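You operate a simulated robot arm through the tools that you are given. There is no shell and no other tool. Be economical: measure what you need, move in short steps, check, and stop when the job is done.

The job below is to be done with a simulated robot arm. You get a single attempt, and the scene is never put back.

## Task
Drain the water from the filter bowl into the grey cup.
Fine: stand the cup under the spout, shut the air valve till the display shows 0.0 bar, drain the bowl empty, shut the drain, then open the air again. Set down upright: grey cup.

Only the result counts: the job must be done as asked and must still hold three seconds after the hand-in. Knocking over, shifting, dropping, spilling or breaking anything else fails it.

## Robot
A 7-joint arm with a two-finger gripper, on a carriage that runs on a rail from [-0.001, 1.442] to [0.001, -0.938] (x, y) and turns from -3.84 to 1.972 rad about z. Base frame: it is fixed where the carriage stands at the start and does not move with it; the origin is on the floor, on the carriage's upright axis, x ahead of it, y to its left, z up. Lengths are in m, angles in rad, forces in N, time in s.
Its first joint turns from -2.601 to 2.601 rad. Places, roughly: air display [1, -1, 1.4]; air valve [0.9, -0.8, 1.3]; bowl drain lever [0.9, -1, 1]; filter bowl [0.9, -0.8, 1.1]; shelf under the bowl spout [0.8, -0.8, 0.8]. Payload 2.45 kg.
The TCP is the grasp point between the finger pads, 0.026 m short of the fingertips. In the tool frame z runs along the fingers and y along their closing line. Largest opening 0.096 m; the body of the gripper starts 0.069 m behind the TCP.
Orientation is that of the tool frame in the base frame, as a unit quaternion [x, y, z, w]. With the fingers straight down and closing along the base's y, the tool's x points along the base's -x, its y along +y and its z along -z.

## Interface
- The arm moves only by the tool play_rows. Its argument "motion" is a list of rows, each a list of 3 entries, a list of its own where there are three numbers: the shift along the tool's x, y, z in units of 50 mm (1.0 is 50 mm), then the turn, a rotation vector about the tool's x, y, z in units of 8 degrees (1.0 is 8 degrees), then the finger opening in m, from 0 to 0.096. In form: [[[dx, dy, dz], [ax, ay, az], gripper], ...]. A call has 1 to 10 rows; each row shifts and turns the commanded pose from where the row before left it, along the tool's axes as they then stand. A call with a number of a shift or a turn outside -1 to 1 is refused whole. Each row takes 0.2 s and may step no farther than 0.05 m and 0.15 rad from the row before; otherwise, or with a gripper value out of range, the whole call is refused. Where a pose cannot be reached the arm comes as near as it can. A force on the tool above 60 N (or 10 N above the force at the start of the call, whichever is more), or a blocked arm, ends the call early, and 0.2 s more pass. The fingers move at their own pace and stop on an object; they squeeze with about 29 N. The grip force told is the motor's: it shows also when the fingers shut on nothing. Time passes only in rows, and 0.2 s behind the last, so rows that do not move let the fingers close. The reply holds the time, the measured pose of the TCP, the force on the tool along the base axes, the opening and the grip force, in the units named above and with some noise, with the torque about the TCP (base axes, N m) and any sound that the robot's microphone picked up.
- Cameras (640 x 400 px; columns grow to the right, rows downward): "scene" is now at [0.0128, 0.0956, 1.4623]; the picture's right is [-0.78, -0.62, 0.00], its down [-0.21, 0.26, -0.94] and it looks along [0.59, -0.74, -0.33] (base axes); focal length 254 px, centre (320, 200). "wrist" rides on the gripper at [0.082, 0.003, -0.098] in the tool frame; the picture's right is [-0.04, 1.00, 0.00], its down [-0.73, -0.03, -0.68] and it looks along [-0.68, -0.03, 0.73] (tool axes); focal length 256 px, centre (320, 200).
- get_image(camera): a new picture of that camera. The clock stands still meanwhile.
- move_column(by): slides the trunk up (or, below 0, down) by that many m; the arm and the scene camera ride with it, the base frame stays. It gives what a move gives, with no picture.
- base_move(legs): drives the robot by 1 to 6 legs, each [ahead, left, turn to the left] in m, m and rad, along the robot's own axes; the way and the turn of a leg run together, so that a leg with both is an arc; at most 1.5 m and 3.142 rad a leg. The arm and the cameras ride along, it lands a little off, and it stops where it bumps. It keeps to its track: a leg is cut to what the track allows. It gives what a move gives.
- pan_tilt(pan, tilt): turns the head with the scene camera to pan (to the left, within 2.705 rad either way) and tilt (down, from -0.506 to 1.204), counted from straight ahead of the robot. It gives what a move gives.
- measure_at(camera, pixels): for up to 12 pixels [column, row] of the newest picture of that camera ("zoom" is the newest enlarged one), the place [x, y, z] in the base frame of the surface seen there, good to about 0.002 m. The clock stands still meanwhile.
- enlarge(camera, box): a new picture of the part [left, top, right, bottom] of that camera's present view, enlarged. The clock stands still meanwhile.
- job_done(): hands the job in; it is judged then, once.

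Go step by step. Measure first, check grasps and placings, and put right what went wrong. The budget is 80 turns and 52 pictures, counting those below and the enlarged ones. Unless the task says otherwise, let go and move clear before handing in, and close with one line.

The tools are called after "Emit:" as a command line: name --argument value ..., lists and objects as JSON in quotes. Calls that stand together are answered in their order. play_rows: Moves the arm, as the interface text tells. Its arguments: {"type":"object","properties":{"motion":{"type":"array","items":{"type":"array"}}},"required":["motion"]} The other tools are called the same way: move_column (by) slides the trunk up or down; base_move (legs) drives the base; pan_tilt (pan, tilt) turns the head that bears the scene camera; get_image (camera) takes a picture; measure_at (camera, pixels) gives the place of the surface under pixels of a picture; enlarge (camera, box) takes an enlarged picture of a part of a camera's view; job_done () hands the job in.

At the start:

```text
time: 0.0
position: [0.5587, -0.3509, 0.9981]
orientation: [0.001, 1.0, -0.002, 0.003]
contact_force: [0.0, 0.4, 0.2]
torque: [-0.02, -0.02, 0.0]
finger_gap: 0.0959
grip_force: 0.0
trunk travel left (down, up): [-0.424, 0.286]
robot x, y, heading: [0.0019, -0.0008, 0.0]
head pan, tilt: [-0.901, 0.339]
```

scene: 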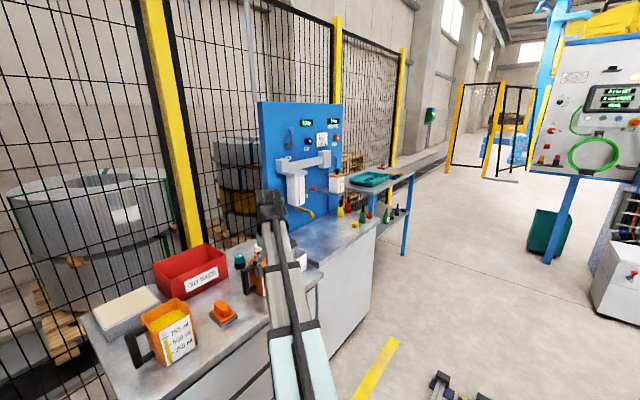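
wrist: 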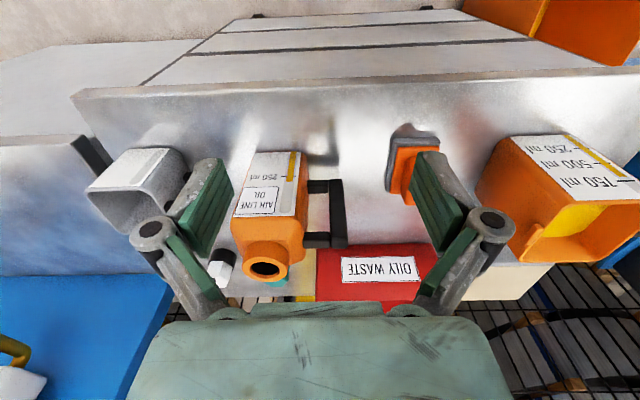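

The wrist view shows what looks like the grey cup near (140,180), and the scene view shows the blue panel with bowl and valves around (300,160). I'll zoom in on both.

Emit:
enlarge --camera "scene" --box '[240, 90, 420, 250]'

Emit:
measure_at --camera "wrist" --pixels '[[95, 190], [145, 155], [185, 160], [135, 200], [150, 205], [112, 165], [60, 220], [270, 260], [220, 265], [300, 110], [100, 150], [165, 235]]'

Emit:
measure_at --camera "scene" --pixels '[[307, 122], [332, 122], [321, 138], [336, 138], [308, 143], [297, 185], [307, 212], [325, 190], [292, 132], [310, 235], [285, 255], [300, 258]]'

```text
2.50 times, centred on (330, 170) of scene
```

zoom: 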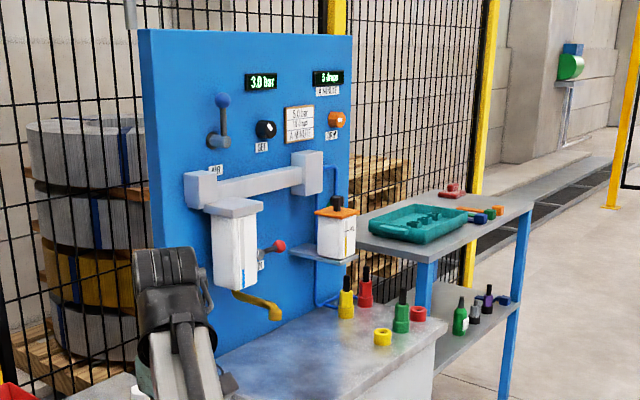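

```text
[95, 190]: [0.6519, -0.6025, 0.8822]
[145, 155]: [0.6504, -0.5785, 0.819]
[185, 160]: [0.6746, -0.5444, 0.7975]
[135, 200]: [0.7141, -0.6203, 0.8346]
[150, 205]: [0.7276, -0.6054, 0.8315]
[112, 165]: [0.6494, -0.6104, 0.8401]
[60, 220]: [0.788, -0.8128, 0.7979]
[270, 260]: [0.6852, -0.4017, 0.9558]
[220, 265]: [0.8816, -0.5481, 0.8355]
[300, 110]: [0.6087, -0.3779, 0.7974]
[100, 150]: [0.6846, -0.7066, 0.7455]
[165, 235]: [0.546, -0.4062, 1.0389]
```

```text
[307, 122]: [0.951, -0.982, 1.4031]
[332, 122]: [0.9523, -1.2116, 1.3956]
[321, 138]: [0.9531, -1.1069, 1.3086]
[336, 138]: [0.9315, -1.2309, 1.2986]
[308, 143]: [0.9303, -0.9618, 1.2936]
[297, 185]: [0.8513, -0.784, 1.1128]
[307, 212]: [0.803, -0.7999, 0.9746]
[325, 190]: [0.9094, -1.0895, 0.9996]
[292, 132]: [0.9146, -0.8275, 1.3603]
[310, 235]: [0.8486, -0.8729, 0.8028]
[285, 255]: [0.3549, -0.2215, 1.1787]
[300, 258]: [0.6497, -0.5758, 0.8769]
```

The display reads 3.0 bar. The air valve is the blue lever under it, and the drain lever has the red knob. I'll look closer at the cup and the panel.

Emit:
enlarge --camera "wrist" --box '[60, 110, 260, 310]'

Emit:
enlarge --camera "scene" --box '[280, 110, 350, 154]'

Emit:
measure_at --camera "zoom" --pixels '[[110, 75], [110, 120], [110, 160], [70, 200], [100, 200], [85, 240]]'

Emit:
enlarge --camera "scene" --box '[285, 160, 355, 225]'

```text
2.00 times, centred on (160, 210) of wrist
```

zoom: 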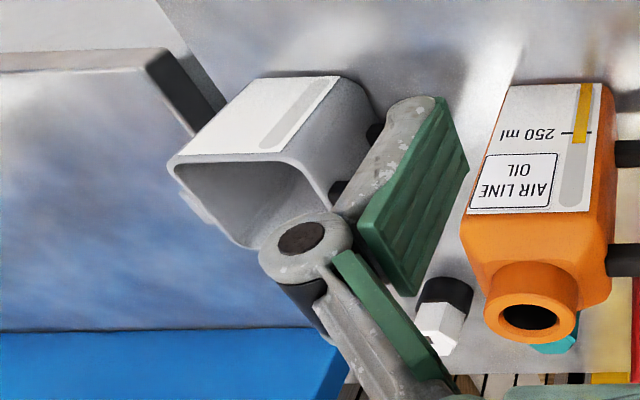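

```text
9.09 times, centred on (315, 132) of scene
```

zoom: 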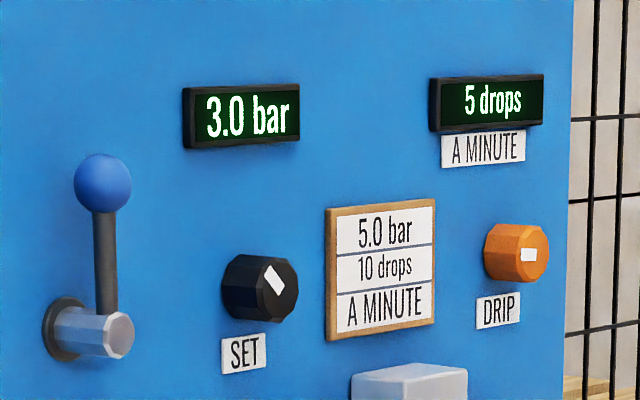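

```text
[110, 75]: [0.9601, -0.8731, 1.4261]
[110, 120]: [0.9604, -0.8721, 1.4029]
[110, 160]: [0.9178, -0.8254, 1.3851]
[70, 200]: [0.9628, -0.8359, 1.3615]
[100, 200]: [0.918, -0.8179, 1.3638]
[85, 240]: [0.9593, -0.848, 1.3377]
```

```text
6.15 times, centred on (320, 192) of scene
```

zoom: 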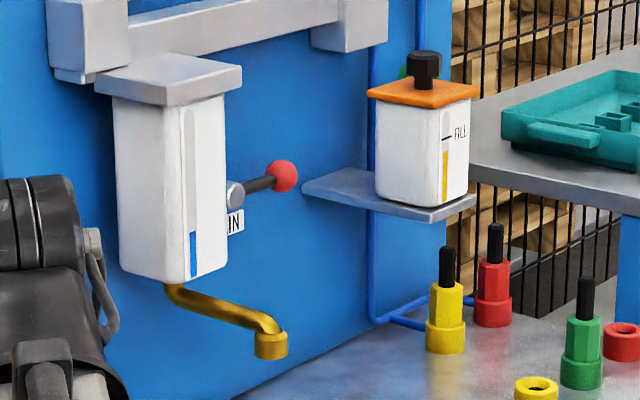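

The cup is square, open-topped and upright. I'll measure the drain lever, spout and bowl, then move the gripper aside for a better look at the cup.

Emit:
measure_at --camera "zoom" --pixels '[[283, 175], [255, 183], [235, 193], [270, 345], [270, 322], [180, 290], [130, 270], [180, 275], [222, 260], [192, 240], [300, 380], [190, 275]]'

Emit:
play_rows --motion '[[[0, -0.9, -0.5], [0, 0, 0], 0.096], [[0, -0.9, -0.5], [0, 0, 0], 0.096], [[0, -0.9, -0.5], [0, 0, 0], 0.096], [[0, -0.9, 0], [0, 0, 0], 0.096]]'

Emit:
get_image --camera "wrist"

```text
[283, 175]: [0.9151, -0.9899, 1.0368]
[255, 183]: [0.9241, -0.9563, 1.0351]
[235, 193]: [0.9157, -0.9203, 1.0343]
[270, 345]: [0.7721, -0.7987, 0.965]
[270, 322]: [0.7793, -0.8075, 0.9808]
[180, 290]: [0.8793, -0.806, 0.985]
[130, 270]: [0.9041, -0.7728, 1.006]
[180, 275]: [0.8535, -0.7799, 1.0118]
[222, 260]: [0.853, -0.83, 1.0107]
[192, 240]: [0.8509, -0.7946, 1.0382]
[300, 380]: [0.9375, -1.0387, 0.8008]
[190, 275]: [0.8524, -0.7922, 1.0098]
```

```text
refused: row 1 steps farther than a row can; nothing moved
```

```text
45 pictures are left
```

wrist: 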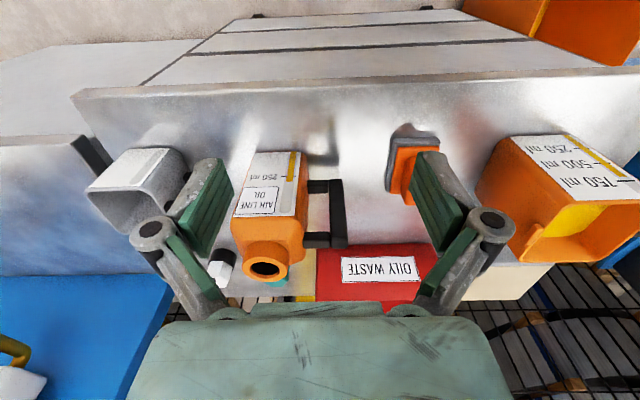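

A row's combined step was over 0.05 m, so nothing moved. I'll repeat it with smaller steps to view the cup.

Emit:
play_rows --motion '[[[0, -0.8, -0.5], [0, 0, 0], 0.096], [[0, -0.8, -0.5], [0, 0, 0], 0.096], [[0, -0.8, -0.5], [0, 0, 0], 0.096], [[0.8, -0.5, 0], [0, 0, 0], 0.096], [[0.8, -0.5, 0], [0, 0, 0], 0.096]]'

Emit:
get_image --camera "wrist"

```text
time: 1.2
position: [0.4918, -0.5328, 1.0407]
orientation: [-0.001, 1.0, -0.006, 0.007]
contact_force: [-0.1, 0.1, 0.4]
torque: [-0.05, 0.03, 0.0]
finger_gap: 0.0962
grip_force: 0.1
out of reach, approached as far as the arm can: row 1, 2, 3, 4, 5
trunk travel left (down, up): [-0.424, 0.286]
robot x, y, heading: [0.0022, -0.0032, -0.002]
head pan, tilt: [-0.901, 0.339]
```

```text
44 pictures are left
```

wrist: 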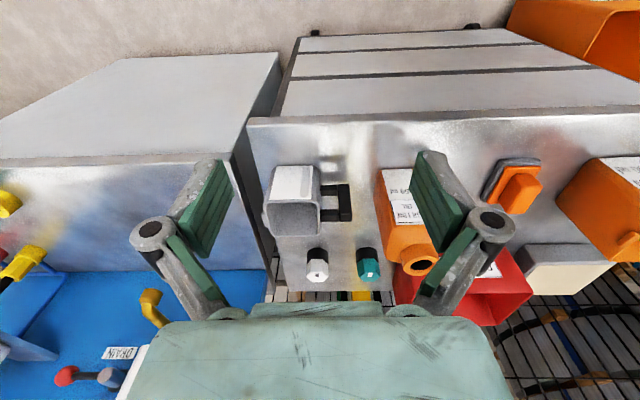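

The cup now shows clearly at (293,200), with a black handle on its +y side. I'll measure it.

Emit:
enlarge --camera "wrist" --box '[240, 140, 400, 300]'

Emit:
measure_at --camera "zoom" --pixels '[[135, 125], [195, 125], [135, 245], [268, 155], [270, 270], [340, 235], [355, 190], [320, 190], [320, 290], [450, 200], [440, 290], [85, 150]]'

Emit:
measure_at --camera "wrist" --pixels '[[317, 270], [317, 280], [369, 255], [410, 235], [151, 293], [158, 320], [265, 230], [150, 200], [242, 150], [66, 376], [110, 378], [90, 377]]'

```text
2.50 times, centred on (320, 220) of wrist
```

zoom: 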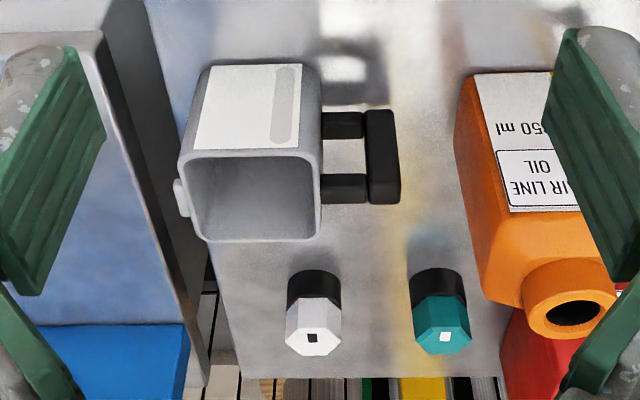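

```text
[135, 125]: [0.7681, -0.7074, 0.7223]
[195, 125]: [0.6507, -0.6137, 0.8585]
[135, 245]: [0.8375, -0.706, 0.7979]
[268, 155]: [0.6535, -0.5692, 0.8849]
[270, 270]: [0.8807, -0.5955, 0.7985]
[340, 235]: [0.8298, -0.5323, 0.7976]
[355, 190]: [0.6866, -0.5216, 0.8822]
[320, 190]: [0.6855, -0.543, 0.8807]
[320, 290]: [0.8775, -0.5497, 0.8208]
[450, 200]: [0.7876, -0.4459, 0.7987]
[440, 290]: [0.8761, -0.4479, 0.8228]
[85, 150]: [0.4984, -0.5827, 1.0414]
```

```text
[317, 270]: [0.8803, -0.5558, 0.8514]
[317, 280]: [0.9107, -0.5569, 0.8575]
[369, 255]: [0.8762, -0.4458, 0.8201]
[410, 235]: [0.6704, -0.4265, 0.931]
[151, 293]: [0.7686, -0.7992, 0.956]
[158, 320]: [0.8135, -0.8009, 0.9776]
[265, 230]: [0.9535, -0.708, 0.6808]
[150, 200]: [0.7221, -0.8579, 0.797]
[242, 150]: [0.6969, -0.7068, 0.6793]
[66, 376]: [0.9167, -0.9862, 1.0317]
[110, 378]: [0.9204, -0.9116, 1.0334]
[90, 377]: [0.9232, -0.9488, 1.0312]
```

The cup spans x 0.65–0.72 and y −0.617 to −0.545, with its rim at z≈0.888. The handle is at +y and the lip at −y, so I'll grip the x faces with a tilted tool. First I'll drive along the rail to y≈−0.4 and look from there.

Emit:
base_move --legs '[[0, -0.4, 0]]'

Emit:
get_image --camera "scene"

```text
time: 3.7
position: [0.4941, -0.9389, 1.0408]
orientation: [-0.002, 1.0, -0.006, 0.007]
contact_force: [-0.2, 0.7, 0.4]
torque: [0.0, -0.01, 0.02]
finger_gap: 0.0959
grip_force: 0.2
trunk travel left (down, up): [-0.424, 0.286]
robot x, y, heading: [0.0003, -0.41, 0.005]
head pan, tilt: [-0.901, 0.339]
```

```text
42 pictures are left
```

scene: 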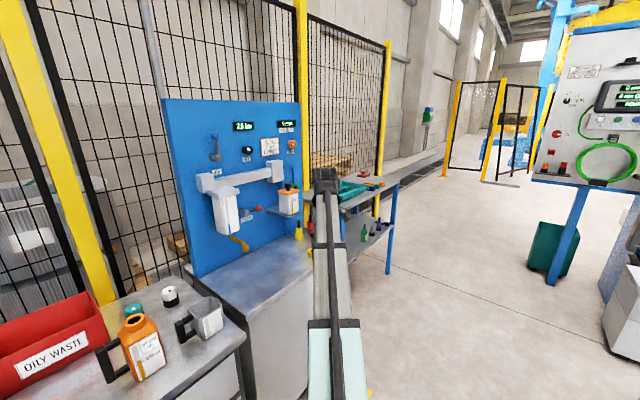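

The robot stands at y=−0.41 and everything is in view. I'll enlarge the panel, valve and drain.

Emit:
enlarge --camera "scene" --box '[190, 110, 310, 185]'

Emit:
measure_at --camera "zoom" --pixels '[[123, 152], [137, 200], [135, 235], [155, 240], [122, 145], [70, 200], [110, 400]]'

Emit:
enlarge --camera "scene" --box '[190, 170, 310, 255]'

Emit:
measure_at --camera "zoom" --pixels '[[370, 210], [340, 215], [300, 220], [290, 420], [292, 400], [260, 385], [140, 130], [235, 320], [150, 300], [260, 290], [310, 225], [110, 60]]'

Emit:
enlarge --camera "scene" --box '[100, 270, 260, 370]'

Emit:
measure_at --camera "zoom" --pixels '[[350, 195], [390, 160], [420, 200], [425, 270], [400, 250], [485, 170], [320, 215], [295, 215], [345, 150], [440, 120], [480, 200], [410, 290]]'

```text
5.33 times, centred on (250, 148) of scene
```

zoom: 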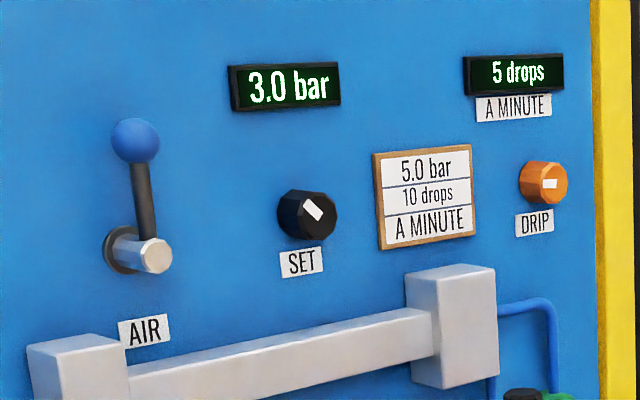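

```text
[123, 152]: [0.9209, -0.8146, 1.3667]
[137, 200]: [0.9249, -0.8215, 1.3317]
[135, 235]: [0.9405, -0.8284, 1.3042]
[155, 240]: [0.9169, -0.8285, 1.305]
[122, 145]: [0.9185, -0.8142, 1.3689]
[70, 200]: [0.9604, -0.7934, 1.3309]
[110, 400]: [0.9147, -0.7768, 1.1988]
```

```text
4.71 times, centred on (250, 212) of scene
```

zoom: 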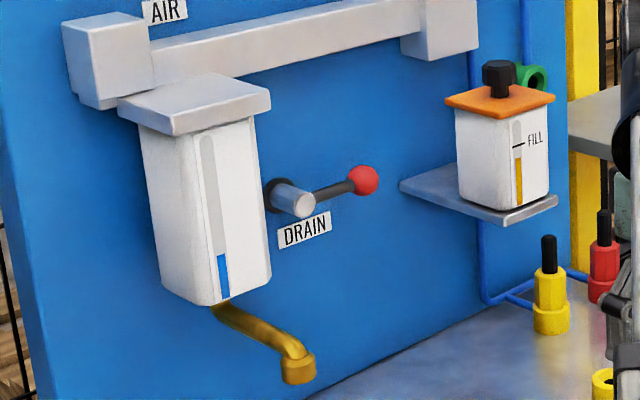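

```text
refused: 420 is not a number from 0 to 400
```

```text
4.00 times, centred on (180, 320) of scene
```

zoom: 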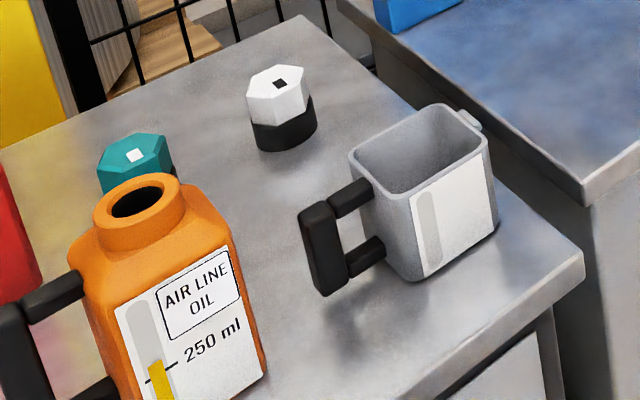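

```text
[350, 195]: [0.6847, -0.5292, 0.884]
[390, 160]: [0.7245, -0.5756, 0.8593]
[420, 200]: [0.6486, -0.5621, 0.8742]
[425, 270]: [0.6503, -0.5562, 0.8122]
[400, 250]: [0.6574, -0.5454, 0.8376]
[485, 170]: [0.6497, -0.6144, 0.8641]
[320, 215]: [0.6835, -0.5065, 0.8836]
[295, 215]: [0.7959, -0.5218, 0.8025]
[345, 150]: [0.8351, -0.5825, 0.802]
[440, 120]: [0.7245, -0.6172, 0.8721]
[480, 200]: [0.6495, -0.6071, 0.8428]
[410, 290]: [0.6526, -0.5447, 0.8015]
```

The cup's outer size is about x 0.649–0.727 and y −0.62 to −0.545, centred near (0.688,−0.582). I'll grip it from above by its x faces, turn it so the handle faces me, and regrasp before placing. First I move above the cup and start yawing.

Emit:
play_rows --motion '[[[-0.39, 0.71, 0], [0, 0, 0], 0.096], [[-0.39, 0.71, 0], [0, 0, 0], 0.096], [[-0.39, 0.71, 0], [0, 0, 0], 0.096], [[-0.39, 0.71, 0], [0, 0, 0], 0.096], [[-0.39, 0.71, 0], [0, 0, 0], 0.096], [[-0.39, 0.71, 0], [0, 0, 0], 0.096], [[-0.39, 0.71, 0], [0, 0, 0], 0.096], [[-0.39, 0.71, 0], [0, 0, 0], 0.096], [[-0.39, 0.71, 0], [0, 0, 0], 0.096], [[-0.39, 0.71, 0], [0, 0, 0], 0.096]]'

Emit:
play_rows --motion '[[[0, 0, 0], [0, 0, 1], 0.096], [[0, 0, 0], [0, 0, 1], 0.096], [[0, 0, 0], [0, 0, 1], 0.096], [[0, 0, 0], [0, 0, 1], 0.096], [[0, 0, 0], [0, 0, 1], 0.096], [[0, 0, 0], [0, 0, 1], 0.096], [[0, 0, 0], [0, 0, 1], 0.096], [[0, 0, 0], [0, 0, 1], 0.096], [[0, 0, 0], [0, 0, 1], 0.096], [[0, 0, 0], [0, 0, 1], 0.096]]'

Emit:
get_image --camera "wrist"

Emit:
get_image --camera "scene"

```text
time: 5.9
position: [0.6929, -0.5879, 1.0282]
orientation: [-0.002, 1.0, -0.006, 0.006]
contact_force: [-1.0, -0.5, -0.4]
torque: [0.05, -0.04, 0.0]
finger_gap: 0.096
grip_force: 0.1
out of reach, approached as far as the arm can: row 2, 3, 5
trunk travel left (down, up): [-0.424, 0.286]
robot x, y, heading: [0.0013, -0.4081, 0.006]
head pan, tilt: [-0.901, 0.339]
```

```text
time: 8.1
position: [0.6917, -0.5857, 1.0266]
orientation: [0.642, 0.767, 0.0, 0.009]
contact_force: [0.4, 0.5, 0.4]
torque: [-0.02, 0.0, -0.01]
finger_gap: 0.0958
grip_force: 0.1
trunk travel left (down, up): [-0.424, 0.286]
robot x, y, heading: [-0.0022, -0.4073, 0.008]
head pan, tilt: [-0.901, 0.339]
```

```text
38 pictures are left
```

wrist: 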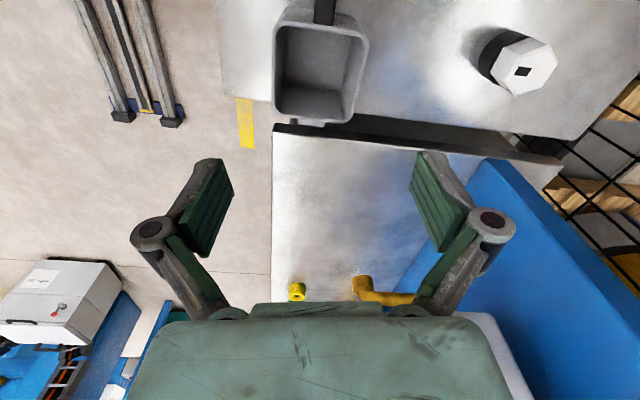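

```text
37 pictures are left
```

scene: 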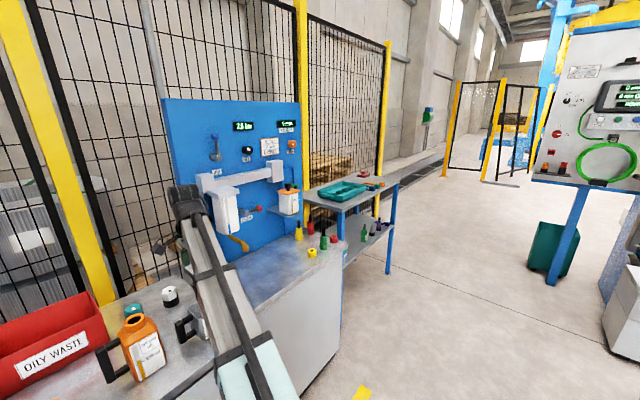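

The camera looks toward −y as intended and the cup is at (320,70) in the wrist view. I'll finish the yaw and measure the rim edges.

Emit:
play_rows --motion '[[[0, 0, 0], [0, 0, 0.7], 0.096], [[0, 0, 0], [0, 0, 0.57], 0.096]]'

Emit:
get_image --camera "wrist"

Emit:
measure_at --camera "wrist" --pixels '[[278, 60], [360, 60], [276, 100], [356, 105], [320, 118], [318, 123], [324, 12], [290, 20], [350, 20], [300, 60]]'

```text
time: 8.7
position: [0.6928, -0.5862, 1.0273]
orientation: [0.707, 0.707, 0.0, 0.009]
contact_force: [0.1, 0.7, -0.2]
torque: [0.0, 0.01, 0.0]
finger_gap: 0.096
grip_force: 0.1
trunk travel left (down, up): [-0.424, 0.286]
robot x, y, heading: [0.0001, -0.4041, 0.002]
head pan, tilt: [-0.901, 0.339]
```

```text
36 pictures are left
```

wrist: 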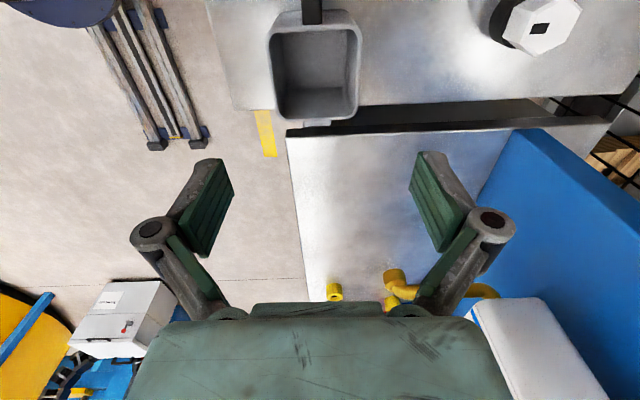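

```text
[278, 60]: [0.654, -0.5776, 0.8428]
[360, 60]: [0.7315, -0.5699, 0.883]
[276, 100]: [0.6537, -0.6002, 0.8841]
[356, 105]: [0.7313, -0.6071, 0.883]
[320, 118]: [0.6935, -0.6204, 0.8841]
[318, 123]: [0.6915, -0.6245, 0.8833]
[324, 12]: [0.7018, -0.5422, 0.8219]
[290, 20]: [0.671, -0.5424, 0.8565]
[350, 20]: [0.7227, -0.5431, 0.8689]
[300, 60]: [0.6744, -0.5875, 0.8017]
```

The cup is centred at x≈0.692, matching the TCP, and is about 0.08 m wide, so it fits. I'll descend to z≈0.86 and close.

Emit:
play_rows --motion '[[[0.1, 0, 0.8], [0, 0, 0], 0.096], [[0, 0, 0.8], [0, 0, 0], 0.096], [[0, 0, 0.8], [0, 0, 0], 0.096], [[0, 0, 0.8], [0, 0, 0], 0.096], [[0, 0, 0], [0, 0, 0], 0.06], [[0, 0, 0], [0, 0, 0], 0.06], [[0, 0, 0], [0, 0, 0], 0.06]]'

Emit:
get_image --camera "scene"

```text
time: 10.3
position: [0.6931, -0.5819, 0.8682]
orientation: [0.707, 0.707, 0.0, 0.009]
contact_force: [-1.1, 0.3, 1.6]
torque: [0.02, -0.06, -0.01]
finger_gap: 0.0793
grip_force: 29.5
trunk travel left (down, up): [-0.424, 0.286]
robot x, y, heading: [-0.0015, -0.4108, 0.001]
head pan, tilt: [-0.901, 0.339]
```

```text
35 pictures are left
```

scene: 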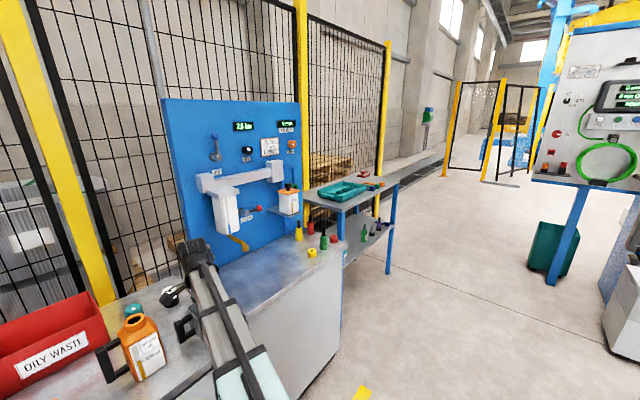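

The grip holds with a 0.079 gap at 29 N. I'll lift, shift to −y and start yawing back.

Emit:
play_rows --motion '[[[0, 0, -0.8], [0, 0, 0], 0.06], [[0, 0, -0.8], [0, 0, 0], 0.06], [[-0.6, 0, 0], [0, 0, 0], 0.06], [[-0.6, 0, 0], [0, 0, 0], 0.06], [[0, 0, 0], [0, 0, -1], 0.06], [[0, 0, 0], [0, 0, -1], 0.06], [[0, 0, 0], [0, 0, -1], 0.06], [[0, 0, 0], [0, 0, -1], 0.06], [[0, 0, 0], [0, 0, -1], 0.06], [[0, 0, 0], [0, 0, -1], 0.06]]'

Emit:
play_rows --motion '[[[0, 0, 0], [0, 0, -1], 0.06], [[0, 0, 0], [0, 0, -1], 0.06], [[0, 0, 0], [0, 0, -1], 0.06], [[0, 0, 0], [0, 0, -1], 0.06], [[0, 0, 0], [0, 0, -1], 0.06], [[0, 0, 0], [0, 0, -0.25], 0.06]]'

Emit:
get_image --camera "wrist"

Emit:
get_image --camera "scene"

```text
time: 12.5
position: [0.6927, -0.6429, 0.9486]
orientation: [0.356, 0.934, -0.003, 0.009]
contact_force: [0.7, 0.1, 0.3]
torque: [-0.03, -0.01, -0.01]
finger_gap: 0.0599
grip_force: 0.2
trunk travel left (down, up): [-0.424, 0.286]
robot x, y, heading: [0.0019, -0.4115, 0.008]
head pan, tilt: [-0.901, 0.339]
```

```text
time: 13.9
position: [0.6939, -0.6423, 0.9477]
orientation: [-0.002, 1.0, -0.006, 0.007]
contact_force: [0.2, 0.6, 0.3]
torque: [-0.01, 0.03, 0.01]
finger_gap: 0.06
grip_force: 0.2
trunk travel left (down, up): [-0.424, 0.286]
robot x, y, heading: [0.0006, -0.4099, -0.0]
head pan, tilt: [-0.901, 0.339]
```

```text
34 pictures are left
```

wrist: 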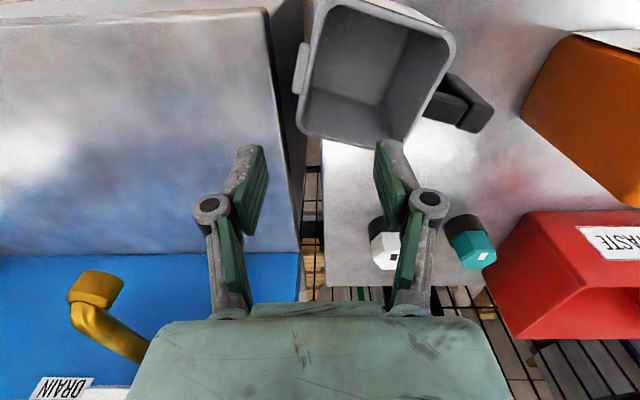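

```text
33 pictures are left
```

scene: 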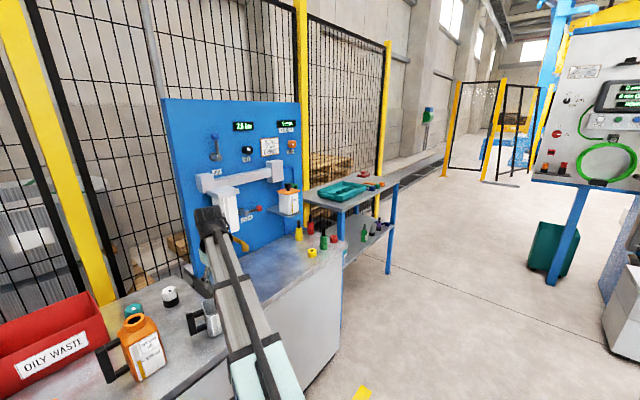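

The cup slipped out (gap 0.06, no grip force). It still stands on the left table but is turned; its rim is around (380,70) in the wrist view. I'll measure it.

Emit:
measure_at --camera "wrist" --pixels '[[318, 10], [300, 120], [400, 138], [452, 45], [384, 3], [428, 90], [345, 133], [375, 40], [470, 110], [440, 100], [300, 70], [345, 90]]'

Emit:
enlarge --camera "scene" --box '[140, 260, 260, 340]'

Emit:
measure_at --camera "zoom" --pixels '[[270, 320], [300, 300], [350, 230], [350, 350], [250, 270], [400, 350]]'

```text
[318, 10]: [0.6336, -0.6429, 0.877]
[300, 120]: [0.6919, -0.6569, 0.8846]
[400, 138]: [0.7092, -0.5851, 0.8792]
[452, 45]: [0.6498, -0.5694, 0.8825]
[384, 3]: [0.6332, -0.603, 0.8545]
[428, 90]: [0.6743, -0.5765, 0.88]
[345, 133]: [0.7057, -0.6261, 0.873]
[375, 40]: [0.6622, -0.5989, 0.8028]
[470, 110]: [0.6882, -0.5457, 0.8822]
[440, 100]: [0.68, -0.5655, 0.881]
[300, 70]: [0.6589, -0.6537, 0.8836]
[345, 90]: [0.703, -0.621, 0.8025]
```

```text
5.00 times, centred on (200, 300) of scene
```

zoom: 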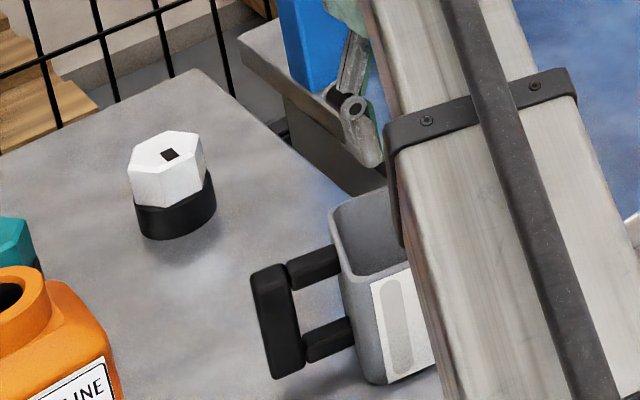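

```text
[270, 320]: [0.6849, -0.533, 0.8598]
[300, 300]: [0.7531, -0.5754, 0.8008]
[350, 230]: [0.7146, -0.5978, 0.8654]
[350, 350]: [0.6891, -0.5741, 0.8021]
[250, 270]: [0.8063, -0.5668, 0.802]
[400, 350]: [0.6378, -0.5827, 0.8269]
```

The cup stands upright, centred near (0.674,−0.613) and turned about −11°. I'll go back above it, yaw to match, and grip deeper with full closure this time.

Emit:
play_rows --motion '[[[0.2, 0.3, -0.7], [0, 0, 0], 0.096], [[0.2, 0.3, -0.7], [0, 0, 0], 0.096], [[0, 0, 0], [0, 0, 1], 0.096], [[0, 0, 0], [0, 0, 1], 0.096], [[0, 0, 0], [0, 0, 1], 0.096], [[0, 0, 0], [0, 0, 1], 0.096], [[0, 0, 0], [0, 0, 1], 0.096], [[0, 0, 0], [0, 0, 1], 0.096], [[0, 0, 0], [0, 0, 1], 0.096]]'

Emit:
play_rows --motion '[[[0, 0, 0], [0, 0, 1], 0.096], [[0, 0, 0], [0, 0, 1], 0.096], [[0, 0, 0], [0, 0, 1], 0.096], [[0, 0, 0], [0, 0, 1], 0.096], [[0, 0, 0], [0, 0, 1], 0.096], [[0, 0, 0], [0, 0, 0.6], 0.096]]'

Emit:
get_image --camera "wrist"

```text
time: 15.9
position: [0.6726, -0.6119, 1.0173]
orientation: [0.469, 0.883, -0.002, 0.009]
contact_force: [0.2, -0.8, -0.5]
torque: [0.0, -0.02, 0.0]
finger_gap: 0.0962
grip_force: 0.1
trunk travel left (down, up): [-0.424, 0.286]
robot x, y, heading: [-0.0009, -0.408, 0.003]
head pan, tilt: [-0.901, 0.339]
```

```text
time: 17.3
position: [0.6735, -0.6119, 1.0182]
orientation: [0.77, 0.638, 0.001, 0.01]
contact_force: [0.3, -0.3, 0.0]
torque: [-0.02, 0.0, -0.03]
finger_gap: 0.096
grip_force: 0.0
trunk travel left (down, up): [-0.424, 0.286]
robot x, y, heading: [0.0009, -0.4061, -0.002]
head pan, tilt: [-0.901, 0.339]
```

```text
31 pictures are left
```

wrist: 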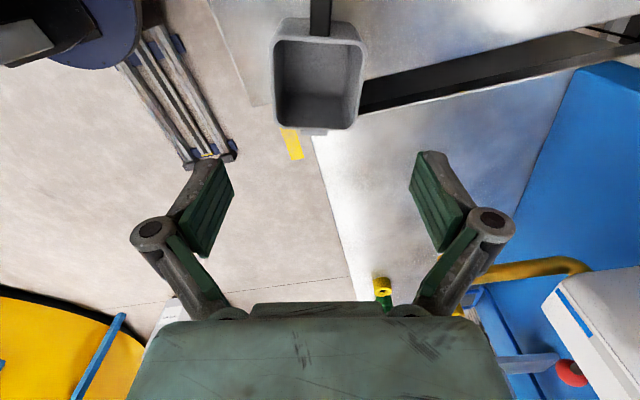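

The cup now looks aligned with the fingers, its rim spanning columns 273–363. I'll measure the rim to centre the grasp.

Emit:
measure_at --camera "wrist" --pixels '[[276, 60], [361, 65], [277, 100], [356, 105], [300, 128], [340, 128], [320, 25], [320, 12], [290, 40], [350, 40]]'

```text
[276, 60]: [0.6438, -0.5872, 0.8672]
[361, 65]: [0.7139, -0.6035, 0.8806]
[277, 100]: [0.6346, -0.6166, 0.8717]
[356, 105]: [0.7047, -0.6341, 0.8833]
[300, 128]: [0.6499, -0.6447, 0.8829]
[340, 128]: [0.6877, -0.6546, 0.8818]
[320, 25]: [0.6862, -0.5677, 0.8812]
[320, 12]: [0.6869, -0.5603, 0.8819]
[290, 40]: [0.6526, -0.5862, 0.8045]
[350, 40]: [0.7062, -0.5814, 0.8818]
```

The cup is turned about 4.5° more than the tool and is otherwise centred. I'll correct the yaw, descend to z≈0.842 and close fully.

Emit:
play_rows --motion '[[[0, 0, 0.7], [0, 0, 0.55], 0.096], [[0, 0, 0.7], [0, 0, 0], 0.096], [[0, 0, 0.7], [0, 0, 0], 0.096], [[0, 0, 0.7], [0, 0, 0], 0.096], [[0, 0, 0.7], [0, 0, 0], 0.096], [[0, 0, 0], [0, 0, 0], 0.0], [[0, 0, 0], [0, 0, 0], 0.0], [[0, 0, 0], [0, 0, 0], 0.0]]'

Emit:
play_rows --motion '[[[0, 0, -0.3], [0, 0, 0], 0.0], [[0, 0, -0.3], [0, 0, 0], 0.0], [[0, 0, 0], [0, 0, 0], 0.0]]'

Emit:
get_image --camera "wrist"

```text
time: 19.1
position: [0.6765, -0.6146, 0.8442]
orientation: [0.794, 0.608, 0.002, 0.01]
contact_force: [3.4, -1.0, 9.4]
torque: [0.1, 0.06, -0.04]
finger_gap: 0.0802
grip_force: 28.9
trunk travel left (down, up): [-0.424, 0.286]
robot x, y, heading: [0.0009, -0.4108, 0.003]
head pan, tilt: [-0.901, 0.339]
```

```text
time: 19.9
position: [0.6755, -0.6141, 0.8732]
orientation: [0.793, 0.609, 0.002, 0.009]
contact_force: [-0.4, -0.4, 0.4]
torque: [0.0, -0.02, 0.02]
finger_gap: 0.0793
grip_force: 28.6
trunk travel left (down, up): [-0.424, 0.286]
robot x, y, heading: [-0.0039, -0.4111, 0.003]
head pan, tilt: [-0.901, 0.339]
```

```text
30 pictures are left
```

wrist: 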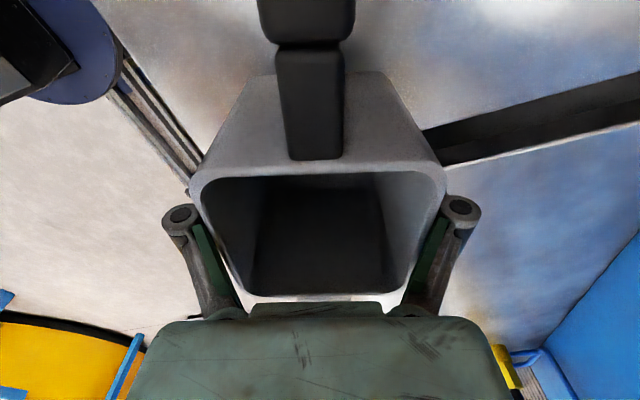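

After a 3 cm lift the tool feels no weight, so the cup may be slipping down. I'll measure its rim and handle heights.

Emit:
measure_at --camera "wrist" --pixels '[[310, 75], [310, 130], [300, 170], [230, 172], [340, 172], [310, 20], [500, 40], [250, 130]]'

```text
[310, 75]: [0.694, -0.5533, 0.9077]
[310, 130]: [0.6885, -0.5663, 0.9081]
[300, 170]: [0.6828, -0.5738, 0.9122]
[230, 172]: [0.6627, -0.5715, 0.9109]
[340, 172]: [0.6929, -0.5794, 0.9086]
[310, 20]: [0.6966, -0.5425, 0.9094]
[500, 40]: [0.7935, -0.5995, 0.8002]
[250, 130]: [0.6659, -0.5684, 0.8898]
```

The rim is now at 0.911, so the cup did lift with the gripper. I'll lift further and yaw back gently.

Emit:
play_rows --motion '[[[0, 0, -0.4], [0, 0, 0], 0.0], [[0, 0, -0.5], [0, 0, 0], 0.0], [[0, 0, -0.5], [0, 0, 0], 0.0], [[0, 0, 0], [0, 0, -0.6], 0.0], [[0, 0, 0], [0, 0, -0.8], 0.0], [[0, 0, 0], [0, 0, -0.8], 0.0], [[0, 0, 0], [0, 0, -0.8], 0.0], [[0, 0, 0], [0, 0, -0.8], 0.0], [[0, 0, 0], [0, 0, -0.6], 0.0]]'

Emit:
get_image --camera "wrist"

Emit:
measure_at --camera "wrist" --pixels '[[310, 75], [310, 130], [300, 170], [230, 172], [340, 172]]'

```text
time: 21.9
position: [0.6731, -0.6133, 0.9427]
orientation: [0.571, 0.821, -0.001, 0.009]
contact_force: [-0.4, -0.2, -0.5]
torque: [-0.02, -0.04, 0.02]
finger_gap: 0.0791
grip_force: 29.2
trunk travel left (down, up): [-0.424, 0.286]
robot x, y, heading: [-0.0006, -0.4063, 0.0]
head pan, tilt: [-0.901, 0.339]
```

```text
29 pictures are left
```

wrist: 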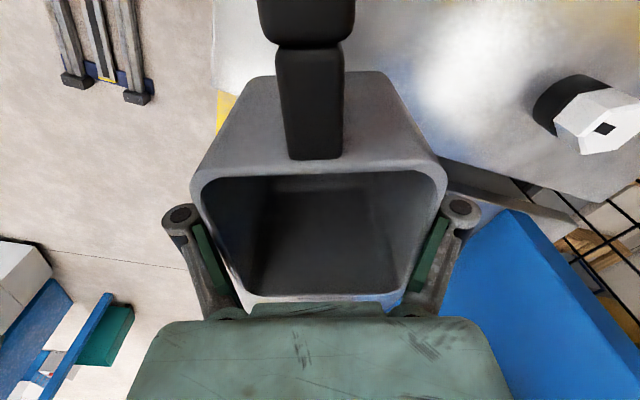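

```text
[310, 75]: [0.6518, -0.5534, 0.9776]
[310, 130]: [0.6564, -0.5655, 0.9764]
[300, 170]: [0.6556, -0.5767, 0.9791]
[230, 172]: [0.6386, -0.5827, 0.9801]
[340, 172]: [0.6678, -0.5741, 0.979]
```

The cup is held firmly. I'll finish the yaw so the handle faces −x.

Emit:
play_rows --motion '[[[0, 0, 0], [0, 0, -0.7], 0.0], [[0, 0, 0], [0, 0, -1], 0.0], [[0, 0, 0], [0, 0, -1], 0.0], [[0, 0, 0], [0, 0, -1], 0.0], [[0, 0, 0], [0, 0, -1], 0.0], [[0, 0, 0], [0, 0, -1], 0.0], [[0, 0, 0], [0, 0, -1], 0.0], [[0, 0, 0], [0, 0, -1], 0.0], [[0, 0, 0], [0, 0, -1], 0.0]]'

Emit:
get_image --camera "scene"

Emit:
get_image --camera "wrist"

Emit:
measure_at --camera "wrist" --pixels '[[140, 200], [60, 200], [130, 150], [50, 150], [180, 120], [60, 100], [310, 130], [310, 75]]'

```text
time: 23.9
position: [0.6737, -0.613, 0.9426]
orientation: [0.001, 1.0, -0.005, 0.007]
contact_force: [-0.1, 1.3, -0.4]
torque: [0.0, 0.03, 0.02]
finger_gap: 0.0791
grip_force: 29.2
trunk travel left (down, up): [-0.424, 0.286]
robot x, y, heading: [-0.0001, -0.4071, 0.005]
head pan, tilt: [-0.901, 0.339]
```

```text
28 pictures are left
```

scene: 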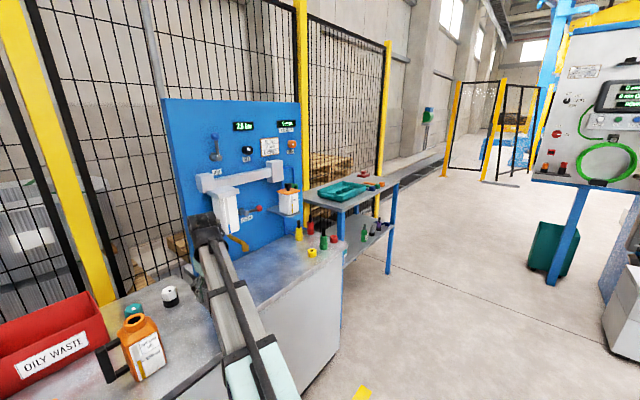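

```text
27 pictures are left
```

wrist: 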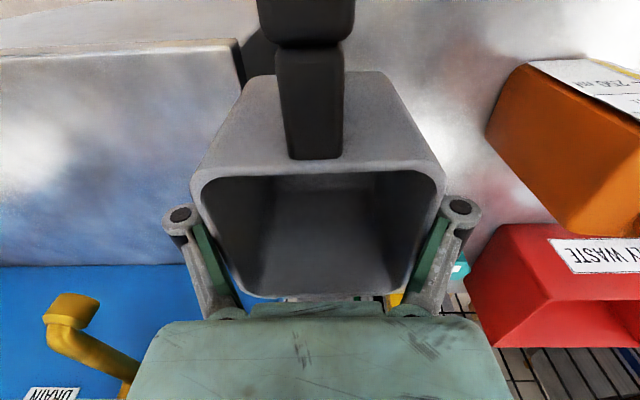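

```text
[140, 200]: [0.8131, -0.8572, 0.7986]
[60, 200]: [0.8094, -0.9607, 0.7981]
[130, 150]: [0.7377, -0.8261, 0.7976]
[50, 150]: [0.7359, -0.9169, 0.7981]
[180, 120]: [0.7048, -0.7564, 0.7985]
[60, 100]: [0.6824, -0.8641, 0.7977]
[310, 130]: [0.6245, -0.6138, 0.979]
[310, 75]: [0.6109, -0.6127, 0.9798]
```

The handle now faces −x. I'll carry the cup to (0.685,−0.76) on the right table and set it down for a regrasp.

Emit:
play_rows --motion '[[[-0.06, -0.5, 0], [0, 0, 0], 0.0], [[-0.06, -0.6, 0], [0, 0, 0], 0.0], [[-0.06, -0.7, 0], [0, 0, 0], 0.0], [[-0.06, -0.6, 0], [0, 0, 0], 0.0], [[0, -0.5, 0], [0, 0, 0], 0.0], [[0, 0, 0.5], [0, 0, 0], 0.0], [[0, 0, 0.6], [0, 0, 0], 0.0], [[0, 0, 0.5], [0, 0, 0], 0.0], [[0, 0, 0.24], [0, 0, 0], 0.0], [[0, 0, 0], [0, 0, 0], 0.0]]'

Emit:
get_image --camera "wrist"

Emit:
measure_at --camera "wrist" --pixels '[[310, 75], [310, 130], [300, 170], [230, 172], [340, 172], [180, 40], [450, 30]]'

```text
time: 26.1
position: [0.6864, -0.76, 0.8525]
orientation: [0.003, 1.0, -0.006, 0.007]
contact_force: [-0.1, 0.2, -0.2]
torque: [0.03, 0.01, 0.04]
finger_gap: 0.0792
grip_force: 29.6
trunk travel left (down, up): [-0.424, 0.286]
robot x, y, heading: [0.0042, -0.4072, 0.006]
head pan, tilt: [-0.901, 0.339]
```

```text
26 pictures are left
```

wrist: 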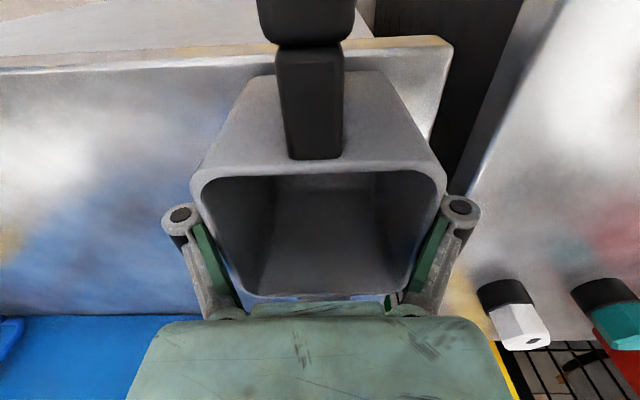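

```text
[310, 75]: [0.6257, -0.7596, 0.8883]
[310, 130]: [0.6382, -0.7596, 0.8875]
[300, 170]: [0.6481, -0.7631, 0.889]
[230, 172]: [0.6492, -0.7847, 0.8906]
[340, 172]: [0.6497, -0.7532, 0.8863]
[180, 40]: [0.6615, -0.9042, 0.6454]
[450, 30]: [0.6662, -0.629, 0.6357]
```

The rim is at 0.889, about 5 mm above its resting height. I'll check where the table's front edge is before lowering.

Emit:
measure_at --camera "wrist" --pixels '[[200, 60], [200, 66], [200, 72], [200, 80], [200, 100], [420, 60], [420, 80]]'

```text
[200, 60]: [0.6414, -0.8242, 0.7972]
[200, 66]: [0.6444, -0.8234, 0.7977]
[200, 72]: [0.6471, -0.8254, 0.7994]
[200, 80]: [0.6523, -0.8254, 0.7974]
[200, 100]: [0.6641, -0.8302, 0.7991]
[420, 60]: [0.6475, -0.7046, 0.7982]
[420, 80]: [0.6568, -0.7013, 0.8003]
```

The front edge is at x≈0.638, so the cup fits. I'll go 8 mm forward, lower, and release.

Emit:
play_rows --motion '[[[-0.16, 0, 0], [0, 0, 0], 0.0], [[0, 0, 0.06], [0, 0, 0], 0.0], [[0, 0, 0.05], [0, 0, 0], 0.0], [[0, 0, 0], [0, 0, 0], 0.0]]'

Emit:
play_rows --motion '[[[0, 0, 0], [0, 0, 0], 0.096], [[0, 0, 0], [0, 0, 0], 0.096], [[0, 0, -0.8], [0, 0, 0], 0.096], [[0, 0, -0.8], [0, 0, 0], 0.096], [[0.4, 0, -0.6], [0, 0, 0], 0.096], [[0.8, 0, 0], [0, 0, 0], 0.096], [[0.8, 0, 0], [0, 0, 0], 0.096]]'

Emit:
get_image --camera "wrist"

```text
time: 27.1
position: [0.695, -0.7596, 0.8459]
orientation: [0.003, 1.0, -0.006, 0.007]
contact_force: [0.4, 0.7, 2.7]
torque: [0.13, 0.06, -0.03]
finger_gap: 0.0792
grip_force: 28.8
trunk travel left (down, up): [-0.424, 0.286]
robot x, y, heading: [0.0025, -0.4102, 0.001]
head pan, tilt: [-0.901, 0.339]
```

```text
time: 28.7
position: [0.5911, -0.7577, 0.9565]
orientation: [0.002, 1.0, -0.006, 0.007]
contact_force: [0.7, -0.4, 0.3]
torque: [-0.01, 0.01, -0.04]
finger_gap: 0.0961
grip_force: 0.0
trunk travel left (down, up): [-0.424, 0.286]
robot x, y, heading: [0.0016, -0.4124, 0.007]
head pan, tilt: [-0.901, 0.339]
```

```text
25 pictures are left
```

wrist: 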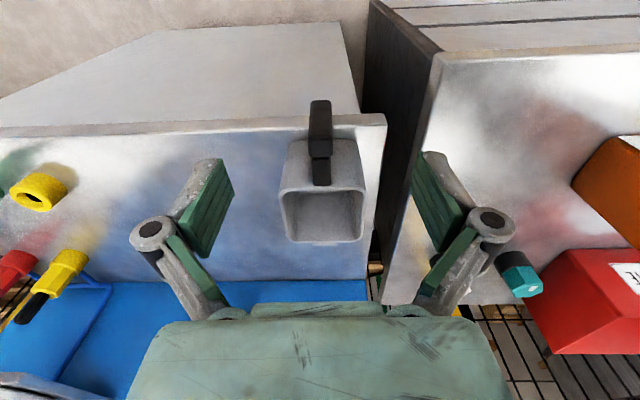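

The cup stands upright at about (0.695,−0.76). I'll tilt the tool 25° so its back leans toward the robot, then move to a pre-grasp.

Emit:
play_rows --motion '[[[0, 0, 0], [0, -0.8, 0], 0.096], [[0, 0, 0], [0, -0.8, 0], 0.096], [[0, 0, 0], [0, -0.8, 0], 0.096], [[0, 0, 0], [0, -0.75, 0], 0.096], [[-0.73, -0.04, 0.23], [0, 0, 0], 0.096]]'

Emit:
get_image --camera "wrist"

Emit:
get_image --camera "scene"

```text
time: 29.9
position: [0.6316, -0.7614, 0.9613]
orientation: [0.001, 0.974, -0.006, 0.226]
contact_force: [-0.5, 0.1, 0.4]
torque: [-0.03, 0.0, -0.01]
finger_gap: 0.0963
grip_force: 0.0
trunk travel left (down, up): [-0.424, 0.286]
robot x, y, heading: [0.0005, -0.4108, 0.005]
head pan, tilt: [-0.901, 0.339]
```

```text
24 pictures are left
```

wrist: 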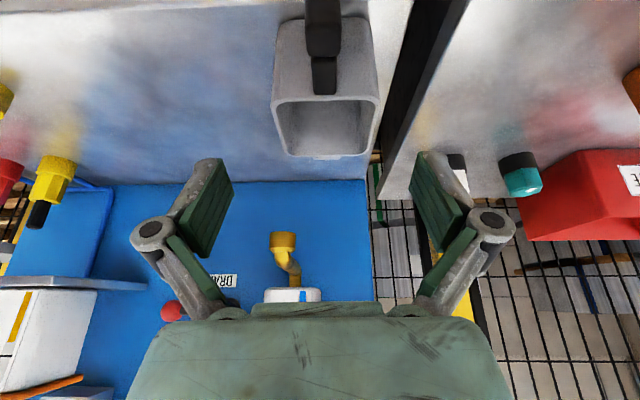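

```text
23 pictures are left
```

scene: 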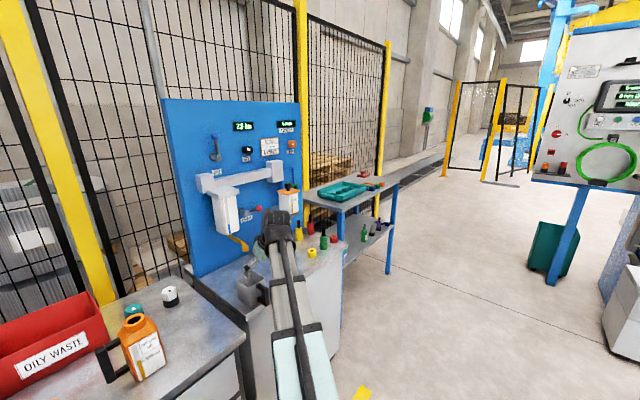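

The cup is at (325,110) and the spout at (285,245) in the wrist view. I'll measure rim edges and spout precisely.

Emit:
measure_at --camera "wrist" --pixels '[[277, 120], [371, 120], [290, 153], [355, 157], [300, 98], [355, 98], [283, 238], [275, 248], [294, 248], [283, 262], [312, 298], [268, 298]]'

```text
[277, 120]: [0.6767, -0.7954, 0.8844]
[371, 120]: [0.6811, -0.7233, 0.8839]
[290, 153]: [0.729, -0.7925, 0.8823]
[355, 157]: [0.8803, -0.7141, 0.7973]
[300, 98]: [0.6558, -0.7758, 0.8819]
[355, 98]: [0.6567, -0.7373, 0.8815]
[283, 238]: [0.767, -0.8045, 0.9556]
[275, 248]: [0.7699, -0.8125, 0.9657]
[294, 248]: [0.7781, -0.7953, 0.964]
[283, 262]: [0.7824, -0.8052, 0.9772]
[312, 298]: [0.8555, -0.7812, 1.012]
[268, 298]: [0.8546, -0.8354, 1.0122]
```

The cup is centred at (0.695,−0.7595) and the spout axis at about (0.778,−0.804). I'll advance along the tool to grip the y faces.

Emit:
play_rows --motion '[[[0.04, 0.01, 0.6], [0, 0, 0], 0.096], [[0.04, 0.01, 0.6], [0, 0, 0], 0.096], [[0.03, 0.01, 0.6], [0, 0, 0], 0.096], [[0.03, 0.01, 0.6], [0, 0, 0], 0.096], [[0, 0, 0], [0, 0, 0], 0.0], [[0, 0, 0], [0, 0, 0], 0.0], [[0, 0, 0], [0, 0, 0], 0.0]]'

Emit:
get_image --camera "wrist"

Emit:
measure_at --camera "wrist" --pixels '[[260, 215], [380, 215], [310, 150]]'

```text
time: 31.5
position: [0.6776, -0.7593, 0.852]
orientation: [0.001, 0.974, -0.007, 0.226]
contact_force: [1.7, 0.5, 12.3]
torque: [0.4, 0.01, 0.01]
finger_gap: 0.0801
grip_force: 28.8
trunk travel left (down, up): [-0.424, 0.286]
robot x, y, heading: [0.0001, -0.4068, 0.004]
head pan, tilt: [-0.901, 0.339]
```

```text
22 pictures are left
```

wrist: 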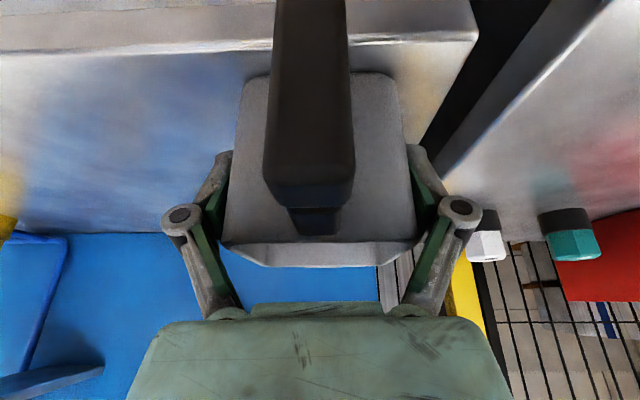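

```text
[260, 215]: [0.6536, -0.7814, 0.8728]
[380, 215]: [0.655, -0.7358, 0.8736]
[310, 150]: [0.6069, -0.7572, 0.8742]
```

The grip is on at gap 0.080. I'll lift 2 cm, move +8 cm x and −4.5 cm y under the spout, and lower.

Emit:
play_rows --motion '[[[-0.09, 0, -0.18], [0, 0, 0], 0.0], [[-0.09, 0, -0.18], [0, 0, 0], 0.0], [[-0.288, -0.178, 0.14], [0, 0, 0], 0.0], [[-0.288, -0.178, 0.14], [0, 0, 0], 0.0], [[-0.288, -0.178, 0.14], [0, 0, 0], 0.0], [[-0.288, -0.178, 0.14], [0, 0, 0], 0.0], [[-0.288, -0.178, 0.14], [0, 0, 0], 0.0], [[0, 0, 0], [0, 0, 0], 0.0]]'

Emit:
get_image --camera "wrist"

Emit:
measure_at --camera "wrist" --pixels '[[260, 215], [380, 215], [310, 150]]'

```text
time: 33.3
position: [0.758, -0.8035, 0.8717]
orientation: [0.001, 0.974, -0.007, 0.226]
contact_force: [0.0, 0.2, -1.1]
torque: [0.02, -0.03, -0.01]
finger_gap: 0.0792
grip_force: 28.6
trunk travel left (down, up): [-0.424, 0.286]
robot x, y, heading: [0.006, -0.4107, 0.001]
head pan, tilt: [-0.901, 0.339]
```

```text
21 pictures are left
```

wrist: 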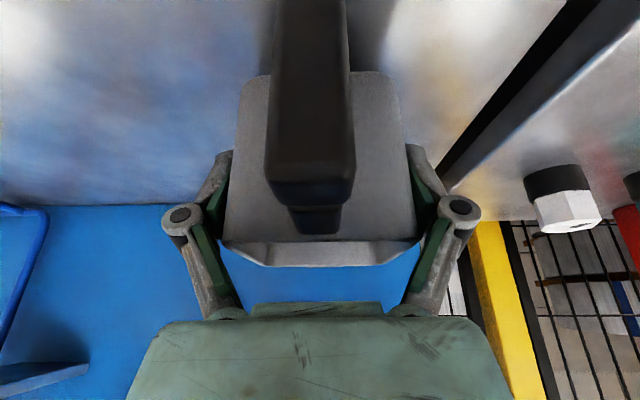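

```text
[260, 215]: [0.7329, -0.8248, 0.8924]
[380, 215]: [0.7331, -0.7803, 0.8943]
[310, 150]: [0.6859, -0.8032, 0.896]
```

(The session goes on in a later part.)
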